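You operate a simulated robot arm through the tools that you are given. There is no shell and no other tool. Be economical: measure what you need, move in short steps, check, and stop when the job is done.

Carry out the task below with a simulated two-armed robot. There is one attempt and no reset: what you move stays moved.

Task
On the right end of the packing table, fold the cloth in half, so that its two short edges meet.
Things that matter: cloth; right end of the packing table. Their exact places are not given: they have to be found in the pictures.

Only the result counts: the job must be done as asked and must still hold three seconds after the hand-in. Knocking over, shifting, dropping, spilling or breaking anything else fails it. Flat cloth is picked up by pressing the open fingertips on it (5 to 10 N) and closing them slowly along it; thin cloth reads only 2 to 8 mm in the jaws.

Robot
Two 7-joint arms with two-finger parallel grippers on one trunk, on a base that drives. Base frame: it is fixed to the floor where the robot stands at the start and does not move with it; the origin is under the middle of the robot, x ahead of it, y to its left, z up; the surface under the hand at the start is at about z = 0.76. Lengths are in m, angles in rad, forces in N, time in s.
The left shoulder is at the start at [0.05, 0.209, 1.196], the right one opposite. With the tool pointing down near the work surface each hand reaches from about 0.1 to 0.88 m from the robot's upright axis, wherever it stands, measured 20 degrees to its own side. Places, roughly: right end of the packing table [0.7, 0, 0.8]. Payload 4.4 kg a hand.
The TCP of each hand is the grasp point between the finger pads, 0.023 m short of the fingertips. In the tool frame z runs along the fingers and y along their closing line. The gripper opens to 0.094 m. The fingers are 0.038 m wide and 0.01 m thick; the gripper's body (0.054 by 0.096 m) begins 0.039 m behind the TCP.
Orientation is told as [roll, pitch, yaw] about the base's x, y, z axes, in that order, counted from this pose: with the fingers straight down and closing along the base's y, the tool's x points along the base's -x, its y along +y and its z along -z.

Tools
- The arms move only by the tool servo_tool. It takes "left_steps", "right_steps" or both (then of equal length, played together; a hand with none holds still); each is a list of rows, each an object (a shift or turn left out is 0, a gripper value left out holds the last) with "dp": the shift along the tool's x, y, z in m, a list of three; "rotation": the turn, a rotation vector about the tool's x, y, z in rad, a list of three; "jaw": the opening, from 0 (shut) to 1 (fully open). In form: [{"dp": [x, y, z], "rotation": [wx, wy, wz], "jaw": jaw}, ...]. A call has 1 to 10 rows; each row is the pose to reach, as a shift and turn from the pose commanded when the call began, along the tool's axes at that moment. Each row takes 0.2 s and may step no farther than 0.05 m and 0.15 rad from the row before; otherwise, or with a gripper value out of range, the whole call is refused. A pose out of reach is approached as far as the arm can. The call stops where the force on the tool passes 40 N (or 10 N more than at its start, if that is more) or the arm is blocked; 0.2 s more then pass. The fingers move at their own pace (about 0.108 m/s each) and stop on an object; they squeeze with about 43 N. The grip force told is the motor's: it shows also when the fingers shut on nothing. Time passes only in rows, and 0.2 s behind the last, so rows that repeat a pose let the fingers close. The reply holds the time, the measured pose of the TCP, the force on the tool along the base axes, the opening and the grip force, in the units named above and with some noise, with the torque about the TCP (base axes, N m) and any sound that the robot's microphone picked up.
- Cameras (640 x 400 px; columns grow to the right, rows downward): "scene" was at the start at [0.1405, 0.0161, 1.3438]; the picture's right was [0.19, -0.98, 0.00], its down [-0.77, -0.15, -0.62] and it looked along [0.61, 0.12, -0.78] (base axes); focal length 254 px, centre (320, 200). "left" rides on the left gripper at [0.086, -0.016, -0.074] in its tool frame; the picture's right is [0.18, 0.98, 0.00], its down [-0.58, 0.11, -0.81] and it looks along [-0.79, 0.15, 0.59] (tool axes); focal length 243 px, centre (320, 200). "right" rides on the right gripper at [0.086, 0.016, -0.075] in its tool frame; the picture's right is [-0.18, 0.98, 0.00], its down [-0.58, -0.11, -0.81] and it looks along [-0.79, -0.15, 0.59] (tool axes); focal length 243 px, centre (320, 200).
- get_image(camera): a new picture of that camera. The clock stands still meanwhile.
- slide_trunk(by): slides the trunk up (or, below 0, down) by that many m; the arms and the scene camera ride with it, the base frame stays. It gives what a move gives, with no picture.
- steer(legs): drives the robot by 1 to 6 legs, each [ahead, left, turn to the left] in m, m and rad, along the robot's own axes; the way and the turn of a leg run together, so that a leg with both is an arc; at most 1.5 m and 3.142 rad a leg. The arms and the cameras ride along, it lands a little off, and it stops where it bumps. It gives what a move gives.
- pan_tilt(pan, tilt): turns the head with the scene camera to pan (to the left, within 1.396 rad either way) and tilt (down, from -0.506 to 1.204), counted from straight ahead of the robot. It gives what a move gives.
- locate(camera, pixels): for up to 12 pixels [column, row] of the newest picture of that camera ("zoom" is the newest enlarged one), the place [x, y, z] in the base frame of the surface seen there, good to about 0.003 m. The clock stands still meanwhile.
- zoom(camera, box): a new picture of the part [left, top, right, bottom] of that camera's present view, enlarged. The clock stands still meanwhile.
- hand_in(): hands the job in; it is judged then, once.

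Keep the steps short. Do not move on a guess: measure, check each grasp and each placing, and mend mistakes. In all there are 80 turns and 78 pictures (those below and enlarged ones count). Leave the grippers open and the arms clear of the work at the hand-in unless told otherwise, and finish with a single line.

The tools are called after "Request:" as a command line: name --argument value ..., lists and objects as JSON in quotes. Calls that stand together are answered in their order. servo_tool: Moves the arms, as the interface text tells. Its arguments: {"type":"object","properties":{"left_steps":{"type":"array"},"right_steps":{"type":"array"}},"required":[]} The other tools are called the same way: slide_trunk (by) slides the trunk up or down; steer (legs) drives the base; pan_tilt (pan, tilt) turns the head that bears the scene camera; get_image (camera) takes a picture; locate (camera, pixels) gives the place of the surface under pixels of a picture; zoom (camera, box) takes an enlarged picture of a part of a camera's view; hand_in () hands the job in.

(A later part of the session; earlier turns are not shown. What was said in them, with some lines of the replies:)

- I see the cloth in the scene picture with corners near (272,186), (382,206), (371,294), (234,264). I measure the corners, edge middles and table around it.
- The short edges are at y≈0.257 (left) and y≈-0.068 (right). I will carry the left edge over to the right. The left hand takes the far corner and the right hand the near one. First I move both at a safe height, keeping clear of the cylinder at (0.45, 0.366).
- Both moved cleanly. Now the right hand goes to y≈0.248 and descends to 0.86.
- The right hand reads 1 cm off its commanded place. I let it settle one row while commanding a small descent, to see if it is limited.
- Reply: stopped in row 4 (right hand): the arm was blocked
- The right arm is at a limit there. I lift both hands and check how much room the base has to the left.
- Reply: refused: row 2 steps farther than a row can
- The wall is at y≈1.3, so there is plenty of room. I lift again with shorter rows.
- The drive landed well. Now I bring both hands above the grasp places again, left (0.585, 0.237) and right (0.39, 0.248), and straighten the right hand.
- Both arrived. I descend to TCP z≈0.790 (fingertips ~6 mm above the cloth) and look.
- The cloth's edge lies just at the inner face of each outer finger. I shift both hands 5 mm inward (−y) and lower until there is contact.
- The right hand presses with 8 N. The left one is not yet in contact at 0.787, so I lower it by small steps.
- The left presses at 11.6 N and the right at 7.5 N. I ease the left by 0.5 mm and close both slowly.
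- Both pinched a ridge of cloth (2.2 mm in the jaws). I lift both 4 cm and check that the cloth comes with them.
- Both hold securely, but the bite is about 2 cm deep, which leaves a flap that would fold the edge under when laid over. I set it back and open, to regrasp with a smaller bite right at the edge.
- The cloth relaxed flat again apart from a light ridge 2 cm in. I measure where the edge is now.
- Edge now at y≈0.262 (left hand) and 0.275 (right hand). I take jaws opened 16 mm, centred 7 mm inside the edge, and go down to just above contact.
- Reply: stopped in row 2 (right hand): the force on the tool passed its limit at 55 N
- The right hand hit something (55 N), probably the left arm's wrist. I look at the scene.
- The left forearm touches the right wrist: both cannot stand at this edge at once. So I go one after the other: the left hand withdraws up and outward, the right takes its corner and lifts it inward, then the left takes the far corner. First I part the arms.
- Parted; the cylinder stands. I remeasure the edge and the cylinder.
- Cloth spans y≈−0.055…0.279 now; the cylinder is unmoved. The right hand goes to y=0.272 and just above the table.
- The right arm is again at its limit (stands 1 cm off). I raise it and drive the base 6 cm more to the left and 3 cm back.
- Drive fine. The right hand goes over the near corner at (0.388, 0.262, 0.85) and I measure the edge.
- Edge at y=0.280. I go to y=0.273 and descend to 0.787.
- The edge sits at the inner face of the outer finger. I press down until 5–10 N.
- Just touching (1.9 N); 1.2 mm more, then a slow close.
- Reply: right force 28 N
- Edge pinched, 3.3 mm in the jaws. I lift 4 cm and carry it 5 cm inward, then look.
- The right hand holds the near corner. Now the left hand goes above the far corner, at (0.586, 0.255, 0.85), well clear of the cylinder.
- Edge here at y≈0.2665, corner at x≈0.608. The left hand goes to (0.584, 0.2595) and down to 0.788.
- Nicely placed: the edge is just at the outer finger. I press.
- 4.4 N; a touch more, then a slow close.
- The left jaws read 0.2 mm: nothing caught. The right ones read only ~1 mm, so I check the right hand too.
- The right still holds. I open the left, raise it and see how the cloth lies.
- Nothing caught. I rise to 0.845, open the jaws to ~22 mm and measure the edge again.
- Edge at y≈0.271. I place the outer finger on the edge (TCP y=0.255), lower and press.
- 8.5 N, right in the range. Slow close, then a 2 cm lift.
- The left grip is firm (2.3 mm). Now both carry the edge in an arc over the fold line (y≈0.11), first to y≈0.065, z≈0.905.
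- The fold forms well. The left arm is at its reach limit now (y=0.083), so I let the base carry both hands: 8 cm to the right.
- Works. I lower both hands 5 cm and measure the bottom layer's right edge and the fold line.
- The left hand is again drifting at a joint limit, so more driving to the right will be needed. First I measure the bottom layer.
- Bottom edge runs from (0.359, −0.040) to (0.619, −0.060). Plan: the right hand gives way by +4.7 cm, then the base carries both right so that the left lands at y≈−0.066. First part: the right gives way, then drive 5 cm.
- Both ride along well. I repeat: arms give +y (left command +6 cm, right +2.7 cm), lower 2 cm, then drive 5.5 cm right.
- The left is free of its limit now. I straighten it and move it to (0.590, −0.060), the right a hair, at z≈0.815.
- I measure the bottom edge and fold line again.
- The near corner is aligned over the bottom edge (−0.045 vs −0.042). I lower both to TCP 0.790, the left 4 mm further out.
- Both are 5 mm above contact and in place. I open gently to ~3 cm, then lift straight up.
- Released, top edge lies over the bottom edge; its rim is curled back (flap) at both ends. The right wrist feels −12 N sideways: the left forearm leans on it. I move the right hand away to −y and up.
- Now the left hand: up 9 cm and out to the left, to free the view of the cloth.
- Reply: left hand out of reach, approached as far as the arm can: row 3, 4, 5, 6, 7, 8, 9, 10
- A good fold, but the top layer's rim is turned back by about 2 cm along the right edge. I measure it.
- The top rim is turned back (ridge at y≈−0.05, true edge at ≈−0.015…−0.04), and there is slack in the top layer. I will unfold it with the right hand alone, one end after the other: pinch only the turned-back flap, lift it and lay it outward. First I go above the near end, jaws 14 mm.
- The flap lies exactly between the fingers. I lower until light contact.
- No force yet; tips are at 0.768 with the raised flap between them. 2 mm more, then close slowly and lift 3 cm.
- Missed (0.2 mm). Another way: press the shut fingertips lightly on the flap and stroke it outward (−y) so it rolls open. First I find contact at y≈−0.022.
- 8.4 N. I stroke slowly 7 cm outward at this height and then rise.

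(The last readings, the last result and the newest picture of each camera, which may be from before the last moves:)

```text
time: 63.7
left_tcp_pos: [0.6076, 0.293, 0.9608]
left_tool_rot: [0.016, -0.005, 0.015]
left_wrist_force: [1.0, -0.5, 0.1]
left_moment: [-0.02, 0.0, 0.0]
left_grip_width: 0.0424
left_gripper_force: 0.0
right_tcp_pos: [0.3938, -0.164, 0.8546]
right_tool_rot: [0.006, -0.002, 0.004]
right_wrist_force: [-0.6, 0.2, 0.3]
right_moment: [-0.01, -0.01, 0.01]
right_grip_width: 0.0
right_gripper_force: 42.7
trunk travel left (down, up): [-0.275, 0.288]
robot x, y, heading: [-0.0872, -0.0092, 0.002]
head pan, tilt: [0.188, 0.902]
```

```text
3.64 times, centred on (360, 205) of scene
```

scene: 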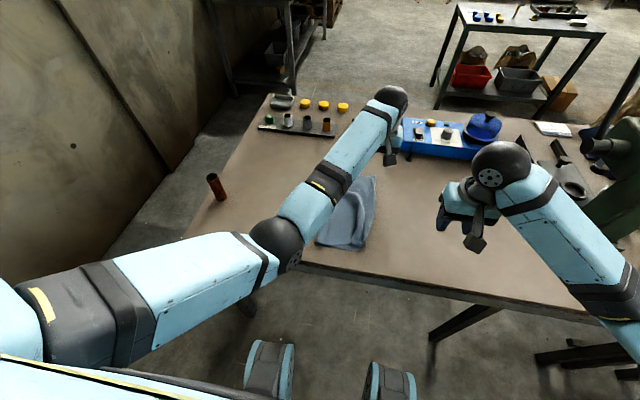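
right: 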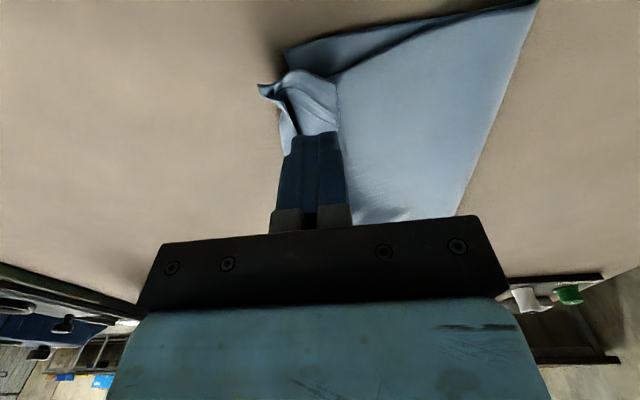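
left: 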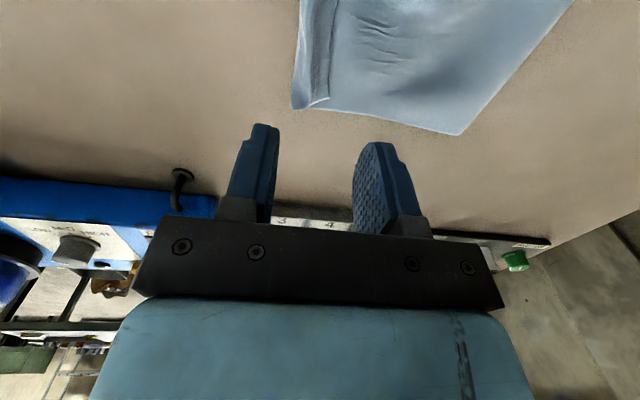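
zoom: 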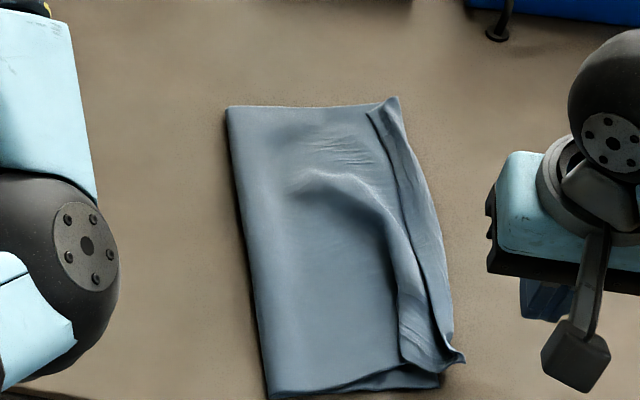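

That dragged both layers together (near end shifted outward), so no more stroking. The flap's free edge stands up a bit; I measure it, to slip the fingertips under it from the inside instead.

Request:
locate --camera "zoom" --pixels '[[400, 355], [398, 310], [392, 260], [372, 210], [368, 115], [397, 100], [440, 240], [462, 360], [438, 384], [268, 395], [230, 110], [380, 330]]'

Request:
get_image --camera "right"

```text
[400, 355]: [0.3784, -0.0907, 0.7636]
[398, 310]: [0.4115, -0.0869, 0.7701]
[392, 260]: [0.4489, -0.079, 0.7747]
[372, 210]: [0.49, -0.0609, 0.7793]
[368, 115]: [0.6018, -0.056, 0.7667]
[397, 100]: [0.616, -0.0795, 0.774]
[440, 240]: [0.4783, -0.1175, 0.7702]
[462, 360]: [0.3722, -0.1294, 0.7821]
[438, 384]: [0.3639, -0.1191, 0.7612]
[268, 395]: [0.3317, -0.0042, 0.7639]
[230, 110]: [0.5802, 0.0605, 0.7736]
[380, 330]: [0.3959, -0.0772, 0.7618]
```

```text
15 pictures are left
```

right: 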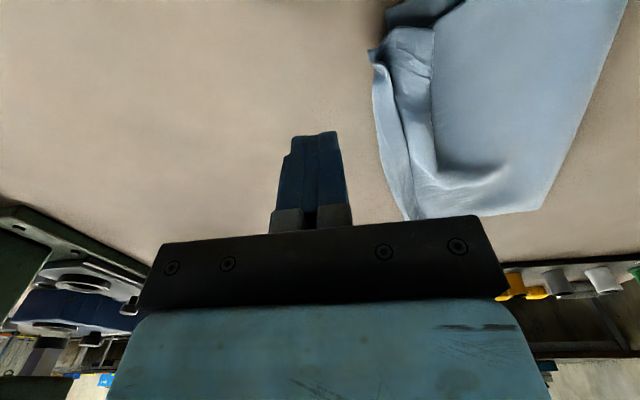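

Looking closer: the crisp rim flap is narrow (≈0–2 cm); the larger wave is a slack pleat, because the bottom layer was drawn in. Remedy: re-lay each end with a taut arc about the true fold line. The near rim stands 2 cm high at (0.372, −0.129), so I pinch it there with the right hand, without pressing on the bottom layer, and lift.

Request:
servo_tool --right_steps '[{"dp": [0.004, 0.02, 0], "jaw": 0.4}, {"dp": [0.004, 0.042, 0.02]}, {"dp": [0.004, 0.042, 0.045]}, {"dp": [0.004, 0.042, 0.066]}, {"dp": [0.004, 0.042, 0.067], "jaw": 0.25}, {"dp": [0.004, 0.042, 0.067], "jaw": 0.1}, {"dp": [0.004, 0.042, 0.067], "jaw": 0}, {"dp": [0.004, 0.042, 0.067], "jaw": 0}, {"dp": [0.004, 0.042, 0.05], "jaw": 0}, {"dp": [0.004, 0.042, 0.03], "jaw": 0}]'

Request:
get_image --camera "right"

```text
time: 65.9
left_tcp_pos: [0.6063, 0.2927, 0.9607]
left_tool_rot: [0.016, -0.002, 0.017]
left_wrist_force: [-0.7, -1.4, 0.6]
left_moment: [-0.04, 0.02, -0.02]
left_grip_width: 0.0422
left_gripper_force: 0.0
right_tcp_pos: [0.3898, -0.1207, 0.825]
right_tool_rot: [0.004, -0.001, 0.006]
right_wrist_force: [-0.8, 0.2, 0.5]
right_moment: [0.0, 0.01, -0.04]
right_grip_width: 0.0025
right_gripper_force: 43.3
trunk travel left (down, up): [-0.275, 0.288]
robot x, y, heading: [-0.0892, -0.0078, -0.002]
head pan, tilt: [0.188, 0.902]
```

```text
14 pictures are left
```

right: 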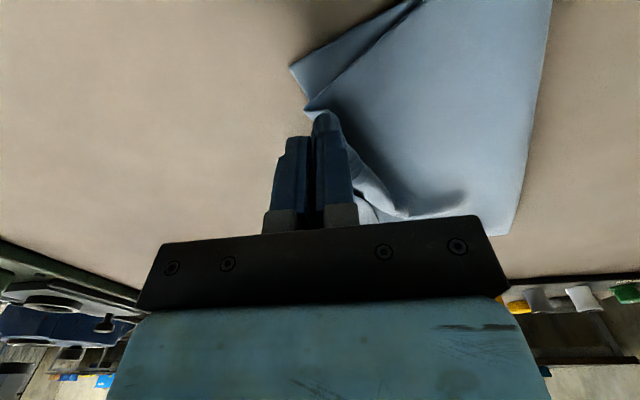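

The near rim is held (2.5 mm), bottom layer untouched. For a clean re-lay the far end must be held too. To bring the left hand within reach I shift the right hand +8 cm by arm, then drive the base 8 cm to the right.

Request:
servo_tool --right_steps '[{"dp": [0, 0.025, -0.005]}, {"dp": [0, 0.055, -0.01]}, {"dp": [0, 0.08, -0.01]}, {"dp": [0, 0.08, -0.01]}]' --left_steps '[{"jaw": 0.4}, {"jaw": 0.4}, {"jaw": 0.4}, {"jaw": 0.4}]'

Request:
steer --legs '[[0, -0.08, 0]]'

Request:
zoom --camera "scene" --box '[240, 130, 400, 260]'

```text
time: 66.9
left_tcp_pos: [0.606, 0.292, 0.9608]
left_tool_rot: [0.016, -0.003, 0.016]
left_wrist_force: [0.1, -0.3, 1.2]
left_moment: [-0.03, -0.03, -0.01]
left_grip_width: 0.0375
left_gripper_force: 0.1
right_tcp_pos: [0.3904, -0.0415, 0.8353]
right_tool_rot: [0.007, -0.002, 0.004]
right_wrist_force: [0.3, -0.2, -1.6]
right_moment: [0.01, 0.04, -0.02]
right_grip_width: 0.0026
right_gripper_force: 43.1
trunk travel left (down, up): [-0.275, 0.288]
robot x, y, heading: [-0.0914, -0.0126, -0.003]
head pan, tilt: [0.188, 0.902]
```

```text
time: 68.3
left_tcp_pos: [0.6066, 0.2119, 0.9599]
left_tool_rot: [0.016, -0.005, 0.014]
left_wrist_force: [-0.2, 0.1, -0.6]
left_moment: [-0.01, 0.0, -0.01]
left_grip_width: 0.0377
left_gripper_force: 0.0
right_tcp_pos: [0.3892, -0.121, 0.8346]
right_tool_rot: [0.006, -0.004, 0.004]
right_wrist_force: [0.3, -0.1, 0.3]
right_moment: [0.03, -0.04, 0.03]
right_grip_width: 0.0028
right_gripper_force: 42.6
trunk travel left (down, up): [-0.275, 0.288]
robot x, y, heading: [-0.0863, -0.0876, -0.001]
head pan, tilt: [0.188, 0.902]
```

```text
3.08 times, centred on (320, 195) of scene
```

zoom: 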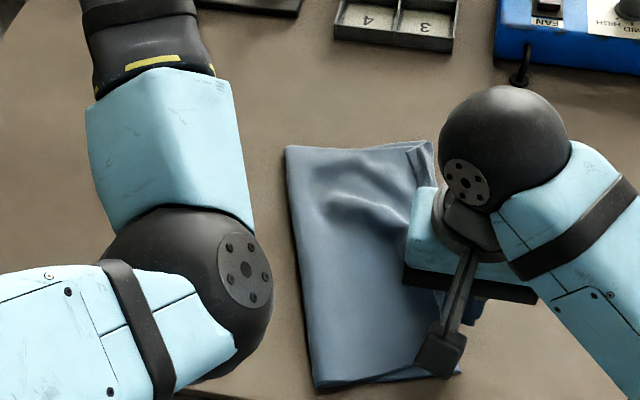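

Good. The left hand crosses at height to above the far rim (y≈−0.07), then I look.

Request:
servo_tool --left_steps '[{"dp": [0, -0.045, 0], "rotation": [0.016, 0, 0.015]}, {"dp": [0, -0.09, 0], "rotation": [0.016, 0, 0.015]}, {"dp": [0.006, -0.135, 0], "rotation": [0.016, 0, 0.015]}, {"dp": [0.006, -0.18, 0], "rotation": [0.016, 0, 0.015]}, {"dp": [0.006, -0.225, 0], "rotation": [0.016, 0, 0.015]}, {"dp": [0.006, -0.265, 0.02], "rotation": [0.016, 0, 0.015]}, {"dp": [0.006, -0.28, 0.05], "rotation": [0.016, 0, 0.015]}, {"dp": [0.006, -0.28, 0.09], "rotation": [0.016, 0, 0.015]}, {"dp": [0.006, -0.28, 0.11], "rotation": [0.016, 0, 0.015]}, {"dp": [0.006, -0.28, 0.11], "rotation": [0.016, 0, 0.015]}]'

Request:
get_image --camera "left"

```text
time: 70.7
left_tcp_pos: [0.6274, -0.0296, 0.8583]
left_tool_rot: [0.032, -0.036, 0.041]
left_wrist_force: [0.9, -0.3, 0.1]
left_moment: [0.01, -0.01, 0.0]
left_grip_width: 0.0377
left_gripper_force: 0.1
left hand out of reach, approached as far as the arm can: row 1, 2, 3, 4, 5, 6
right_tcp_pos: [0.3893, -0.1214, 0.8353]
right_tool_rot: [0.005, 0.0, 0.003]
right_wrist_force: [0.4, -0.8, -0.2]
right_moment: [0.01, 0.03, 0.02]
right_grip_width: 0.0024
right_gripper_force: 42.3
trunk travel left (down, up): [-0.275, 0.288]
robot x, y, heading: [-0.0907, -0.0908, -0.002]
head pan, tilt: [0.188, 0.902]
stopped in row 10 (left hand): the arm was blocked; the commanded pose is now the measured one
```

```text
12 pictures are left
```

left: 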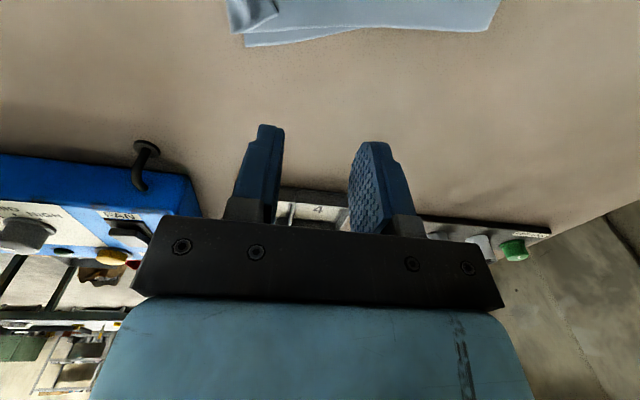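

The left arm cannot take that posture. I use its view though: I zoom on the far corner to see how the layers really lie there.

Request:
zoom --camera "left" --box '[200, 0, 360, 70]'

Request:
locate --camera "left" --pixels '[[246, 44], [231, 31], [275, 12], [250, 28], [491, 28], [350, 30], [228, 5], [262, 2]]'

```text
4.00 times, centred on (280, 35) of left
```

zoom: 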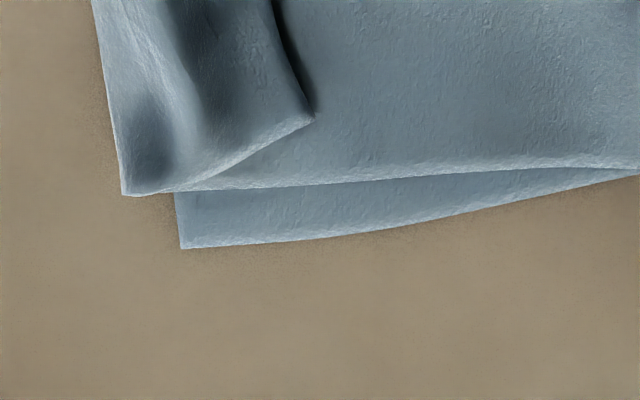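

```text
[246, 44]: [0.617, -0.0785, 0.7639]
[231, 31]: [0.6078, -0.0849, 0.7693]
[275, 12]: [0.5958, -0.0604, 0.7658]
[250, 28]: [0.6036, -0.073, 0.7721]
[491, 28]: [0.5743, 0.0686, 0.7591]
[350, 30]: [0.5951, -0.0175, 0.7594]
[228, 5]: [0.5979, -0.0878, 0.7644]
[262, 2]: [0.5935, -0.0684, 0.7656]
```

At the far end the top's true corner is at (0.596, −0.060), 2.7 cm from the bottom corner (0.617, −0.0785). The slack in the top layer lets me shift it there. First the near end: I raise the left hand clear, and lower the right to see its corner against the bottom one.

Request:
servo_tool --left_steps '[{"dp": [0, 0, -0.03]}, {"dp": [0, 0.02, -0.06]}, {"dp": [0, 0.06, -0.08]}, {"dp": [0, 0.1, -0.09]}, {"dp": [0, 0.14, -0.09]}, {"dp": [0, 0.18, -0.09]}, {"dp": [0, 0.22, -0.09]}, {"dp": [0, 0.26, -0.09]}, {"dp": [0, 0.3, -0.09]}]' --right_steps '[{"dp": [0, 0, 0]}, {"dp": [0, 0, 0]}, {"dp": [0, 0, 0]}, {"dp": [0, 0, 0.01]}, {"dp": [0, 0, 0.02]}, {"dp": [0, 0, 0.03]}, {"dp": [0, 0, 0.035]}, {"dp": [0, 0, 0.04]}, {"dp": [0, 0, 0.042]}]'

Request:
zoom --camera "right" --box '[230, 30, 430, 230]'

```text
time: 72.7
left_tcp_pos: [0.613, 0.2603, 0.9572]
left_tool_rot: [0.024, -0.036, 0.034]
left_wrist_force: [0.1, 1.3, -0.2]
left_moment: [0.0, 0.02, 0.03]
left_grip_width: 0.0376
left_gripper_force: 0.0
left hand out of reach, approached as far as the arm can: row 4
right_tcp_pos: [0.3913, -0.1214, 0.7933]
right_tool_rot: [0.006, -0.001, 0.004]
right_wrist_force: [-0.3, -0.8, 0.6]
right_moment: [0.01, -0.03, 0.02]
right_grip_width: 0.0024
right_gripper_force: 43.0
trunk travel left (down, up): [-0.275, 0.288]
robot x, y, heading: [-0.0886, -0.0904, 0.001]
head pan, tilt: [0.188, 0.902]
```

```text
2.00 times, centred on (330, 130) of right
```

zoom: 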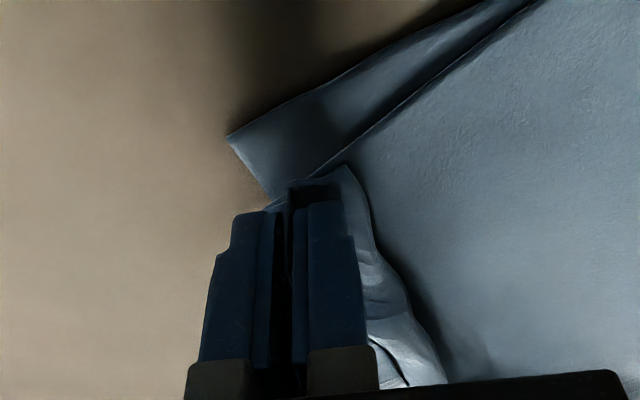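

The flap's true corner appears at zoom (345,168), and the bottom corner at (228,138). I measure.

Request:
locate --camera "zoom" --pixels '[[229, 138], [344, 169], [378, 250], [435, 370], [268, 195], [310, 178]]'

```text
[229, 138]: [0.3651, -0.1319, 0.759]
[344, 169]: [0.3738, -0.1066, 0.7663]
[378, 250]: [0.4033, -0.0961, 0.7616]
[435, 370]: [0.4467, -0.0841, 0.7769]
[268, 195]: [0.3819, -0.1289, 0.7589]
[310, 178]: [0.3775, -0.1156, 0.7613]
```

The true edge is ≈2.7 cm inside the bottom edge at the near end as well. I lift 6 mm, shift the held rim by (−0.009, −0.028), set down, open only slightly and rise.

Request:
servo_tool --right_steps '[{"dp": [0, 0, -0.006]}, {"dp": [0.004, -0.01, -0.007]}, {"dp": [0.008, -0.02, -0.007]}, {"dp": [0.009, -0.03, -0.006]}, {"dp": [0.009, -0.029, 0.0]}, {"dp": [0.009, -0.028, 0.003]}, {"dp": [0.009, -0.028, 0.003], "jaw": 0.05}, {"dp": [0.009, -0.028, 0.003], "jaw": 0.12}, {"dp": [0.009, -0.028, -0.015]}, {"dp": [0.009, -0.028, -0.055]}]'

Request:
get_image --camera "right"

```text
time: 74.9
left_tcp_pos: [0.6107, 0.2591, 0.9567]
left_tool_rot: [0.025, -0.037, 0.032]
left_wrist_force: [0.5, -0.8, 0.3]
left_moment: [0.0, 0.0, 0.0]
left_grip_width: 0.0376
left_gripper_force: 0.0
right_tcp_pos: [0.3819, -0.1497, 0.8494]
right_tool_rot: [0.004, 0.001, 0.003]
right_wrist_force: [0.1, 1.0, 0.6]
right_moment: [-0.03, 0.0, 0.0]
right_grip_width: 0.0113
right_gripper_force: 0.1
trunk travel left (down, up): [-0.275, 0.288]
robot x, y, heading: [-0.0929, -0.091, 0.0]
head pan, tilt: [0.188, 0.902]
```

```text
9 pictures are left
```

right: 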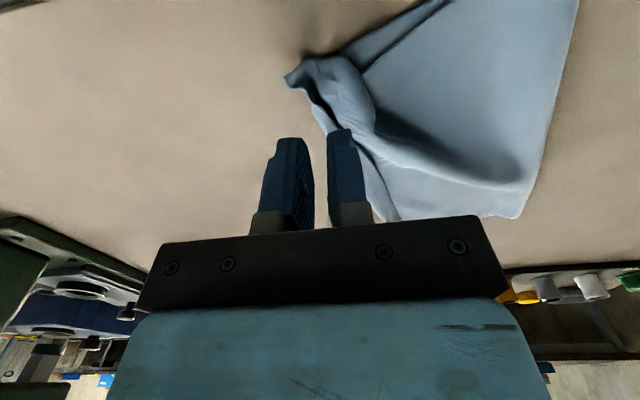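

Released. I draw the right hand aside toward the far side, out of the view, and look from the scene camera.

Request:
servo_tool --right_steps '[{"dp": [0, -0.03, -0.03]}, {"dp": [-0.03, -0.06, -0.05]}, {"dp": [-0.07, -0.08, -0.05]}, {"dp": [-0.11, -0.09, -0.05]}, {"dp": [-0.15, -0.09, -0.05]}, {"dp": [-0.19, -0.09, -0.05]}, {"dp": [-0.215, -0.09, -0.05]}]'

Request:
zoom --camera "scene" --box '[300, 155, 400, 255]'

```text
time: 76.5
left_tcp_pos: [0.6119, 0.2594, 0.9545]
left_tool_rot: [0.027, -0.035, 0.033]
left_wrist_force: [0.7, -0.8, -0.5]
left_moment: [-0.01, -0.02, 0.01]
left_grip_width: 0.0376
left_gripper_force: 0.0
right_tcp_pos: [0.5964, -0.2376, 0.8976]
right_tool_rot: [0.005, 0.0, 0.004]
right_wrist_force: [-0.4, 0.6, -0.7]
right_moment: [0.04, -0.03, -0.01]
right_grip_width: 0.0116
right_gripper_force: 0.1
trunk travel left (down, up): [-0.275, 0.288]
robot x, y, heading: [-0.0897, -0.087, 0.002]
head pan, tilt: [0.188, 0.902]
```

```text
4.00 times, centred on (350, 205) of scene
```

zoom: 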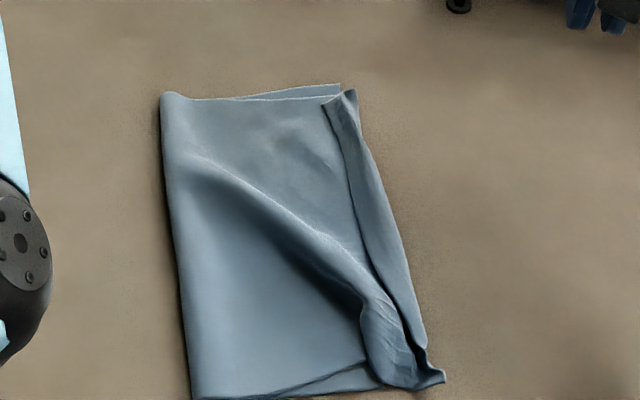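

I measure the rim lines in this view.

Request:
locate --camera "zoom" --pixels '[[441, 379], [425, 352], [408, 328], [380, 386], [370, 260], [400, 250], [326, 104], [352, 94], [338, 87], [196, 394], [164, 98], [412, 386]]'

Request:
zoom --camera "scene" --box '[380, 225, 420, 260]'

```text
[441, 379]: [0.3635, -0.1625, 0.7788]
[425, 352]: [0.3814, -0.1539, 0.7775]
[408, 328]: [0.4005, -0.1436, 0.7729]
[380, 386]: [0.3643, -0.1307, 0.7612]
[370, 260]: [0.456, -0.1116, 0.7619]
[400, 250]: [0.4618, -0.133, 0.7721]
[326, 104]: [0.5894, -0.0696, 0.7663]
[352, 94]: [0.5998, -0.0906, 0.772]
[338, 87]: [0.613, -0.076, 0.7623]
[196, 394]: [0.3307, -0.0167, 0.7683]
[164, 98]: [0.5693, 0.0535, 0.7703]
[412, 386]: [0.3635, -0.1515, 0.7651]
```

```text
11.43 times, centred on (400, 242) of scene
```

zoom: 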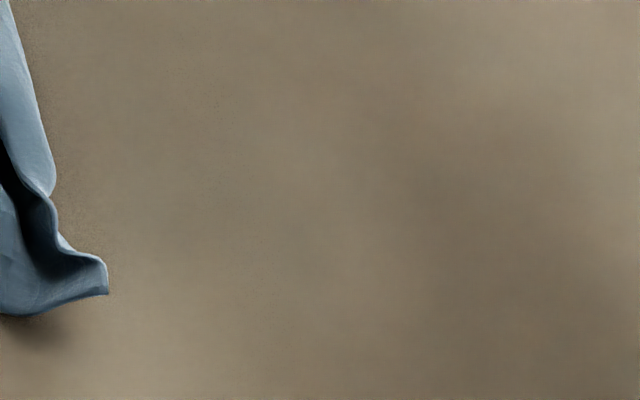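

The near corner now lies flat and overhangs: tip (0.364, −0.1625) vs bottom corner (0.364, −0.131). In the middle the edges coincide, and at the far end they are within ~1–2 cm. I will push the near tip back in with shut fingertips from outside. First I position beside it.

Request:
servo_tool --right_steps '[{"dp": [0.045, 0, 0], "jaw": 0}, {"dp": [0.09, 0, 0]}, {"dp": [0.135, 0, 0]}, {"dp": [0.18, 0, 0]}, {"dp": [0.2215, 0, 0]}, {"dp": [0.2215, 0, 0.04]}, {"dp": [0.2215, 0, 0.08]}, {"dp": [0.2215, 0.02, 0.105]}, {"dp": [0.2215, 0.03, 0.1085]}, {"dp": [0.2215, 0.03, 0.1085]}]'

```text
time: 78.7
left_tcp_pos: [0.6118, 0.2594, 0.9564]
left_tool_rot: [0.027, -0.035, 0.033]
left_wrist_force: [0.5, 0.4, 0.2]
left_moment: [-0.01, -0.04, -0.02]
left_grip_width: 0.0375
left_gripper_force: 0.0
right_tcp_pos: [0.3747, -0.2093, 0.7888]
right_tool_rot: [0.005, -0.002, 0.003]
right_wrist_force: [0.6, 0.9, 1.1]
right_moment: [-0.02, -0.02, 0.01]
right_grip_width: 0.0
right_gripper_force: 41.8
trunk travel left (down, up): [-0.275, 0.288]
robot x, y, heading: [-0.0877, -0.0851, -0.003]
head pan, tilt: [0.188, 0.902]
```

In place, tips 5 mm above the table. I push +6 cm slowly (front face to y≈−0.137), draw back and rise.

Request:
servo_tool --right_steps '[{"dp": [0, 0.015, 0.0015]}, {"dp": [0, 0.03, 0.0015]}, {"dp": [0, 0.042, 0.0015]}, {"dp": [0, 0.053, 0.0015]}, {"dp": [0, 0.063, 0.0015]}, {"dp": [0, 0.063, 0.0015]}, {"dp": [0, 0.04, 0.0]}, {"dp": [0, 0.01, -0.03]}, {"dp": [0, -0.02, -0.07]}, {"dp": [0, -0.05, -0.1]}]'

Request:
zoom --camera "scene" --box '[300, 155, 420, 265]'

```text
time: 80.9
left_tcp_pos: [0.6112, 0.2595, 0.9569]
left_tool_rot: [0.026, -0.035, 0.031]
left_wrist_force: [-0.8, 0.0, -0.2]
left_moment: [0.02, 0.01, 0.05]
left_grip_width: 0.0377
left_gripper_force: 0.0
right_tcp_pos: [0.3741, -0.2595, 0.8893]
right_tool_rot: [0.007, -0.004, 0.004]
right_wrist_force: [-0.6, 0.5, 0.8]
right_moment: [0.01, -0.02, -0.05]
right_grip_width: 0.0
right_gripper_force: 41.8
trunk travel left (down, up): [-0.275, 0.288]
robot x, y, heading: [-0.0857, -0.0867, 0.003]
head pan, tilt: [0.188, 0.902]
```

```text
3.64 times, centred on (360, 210) of scene
```

zoom: 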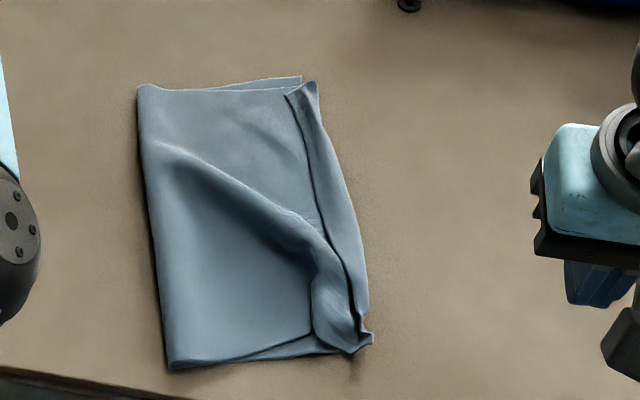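

Request:
locate --camera "zoom" --pixels '[[371, 340], [360, 318], [350, 290], [338, 347], [355, 350], [322, 230], [287, 97], [314, 84], [301, 79], [171, 366], [140, 88], [360, 240]]'

```text
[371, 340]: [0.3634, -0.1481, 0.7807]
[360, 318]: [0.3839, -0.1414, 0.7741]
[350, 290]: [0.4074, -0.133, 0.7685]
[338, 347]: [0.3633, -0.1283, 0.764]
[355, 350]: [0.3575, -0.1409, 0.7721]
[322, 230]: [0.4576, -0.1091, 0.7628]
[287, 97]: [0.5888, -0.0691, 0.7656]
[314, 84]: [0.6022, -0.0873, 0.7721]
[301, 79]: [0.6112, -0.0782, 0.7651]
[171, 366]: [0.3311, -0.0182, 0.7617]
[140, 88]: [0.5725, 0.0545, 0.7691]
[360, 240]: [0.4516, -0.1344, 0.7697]
```

Edges now: near corners 1.7 cm apart, middle coincident, far corners ≈2.3 cm. Everything else stands untouched. More handling would risk disturbing it, so I open the right gripper, raise the hands clear, and take a last look.

Request:
servo_tool --right_steps '[{"dp": [0, -0.03, -0.02], "jaw": 0.5}, {"dp": [0, -0.06, -0.04], "jaw": 1}, {"dp": [0, -0.06, -0.04], "jaw": 1}, {"dp": [0, -0.06, -0.04], "jaw": 1}]' --left_steps '[{"jaw": 0.6}, {"jaw": 1}, {"jaw": 1}, {"jaw": 1}]'

Request:
get_image --camera "scene"

```text
time: 81.9
left_tcp_pos: [0.6118, 0.2593, 0.9565]
left_tool_rot: [0.026, -0.036, 0.033]
left_wrist_force: [-0.1, 0.0, -0.2]
left_moment: [0.03, 0.02, 0.0]
left_grip_width: 0.094
left_gripper_force: 0.1
right_tcp_pos: [0.3746, -0.3206, 0.9288]
right_tool_rot: [0.006, -0.002, 0.003]
right_wrist_force: [0.1, -0.2, 0.2]
right_moment: [0.0, 0.0, 0.03]
right_grip_width: 0.0943
right_gripper_force: 0.0
trunk travel left (down, up): [-0.275, 0.288]
robot x, y, heading: [-0.09, -0.0896, -0.002]
head pan, tilt: [0.188, 0.902]
```

```text
5 pictures are left
```

scene: 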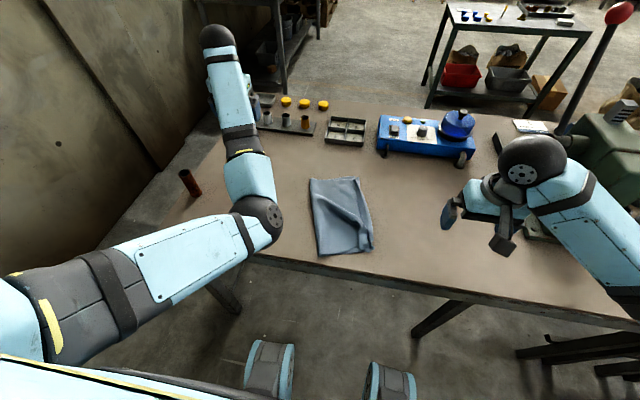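

The cloth lies folded, the cylinder and the other things stand in their places, the grippers are open and the arms clear. I hand in.

Request:
hand_in

```text
The job is handed in.
```

The cloth is folded roughly in half and handed in, but not neatly: its short edges meet in the middle and are about 2 cm apart at the corners, part of the top rim is turned back, and there is a slack pleat in the top layer.
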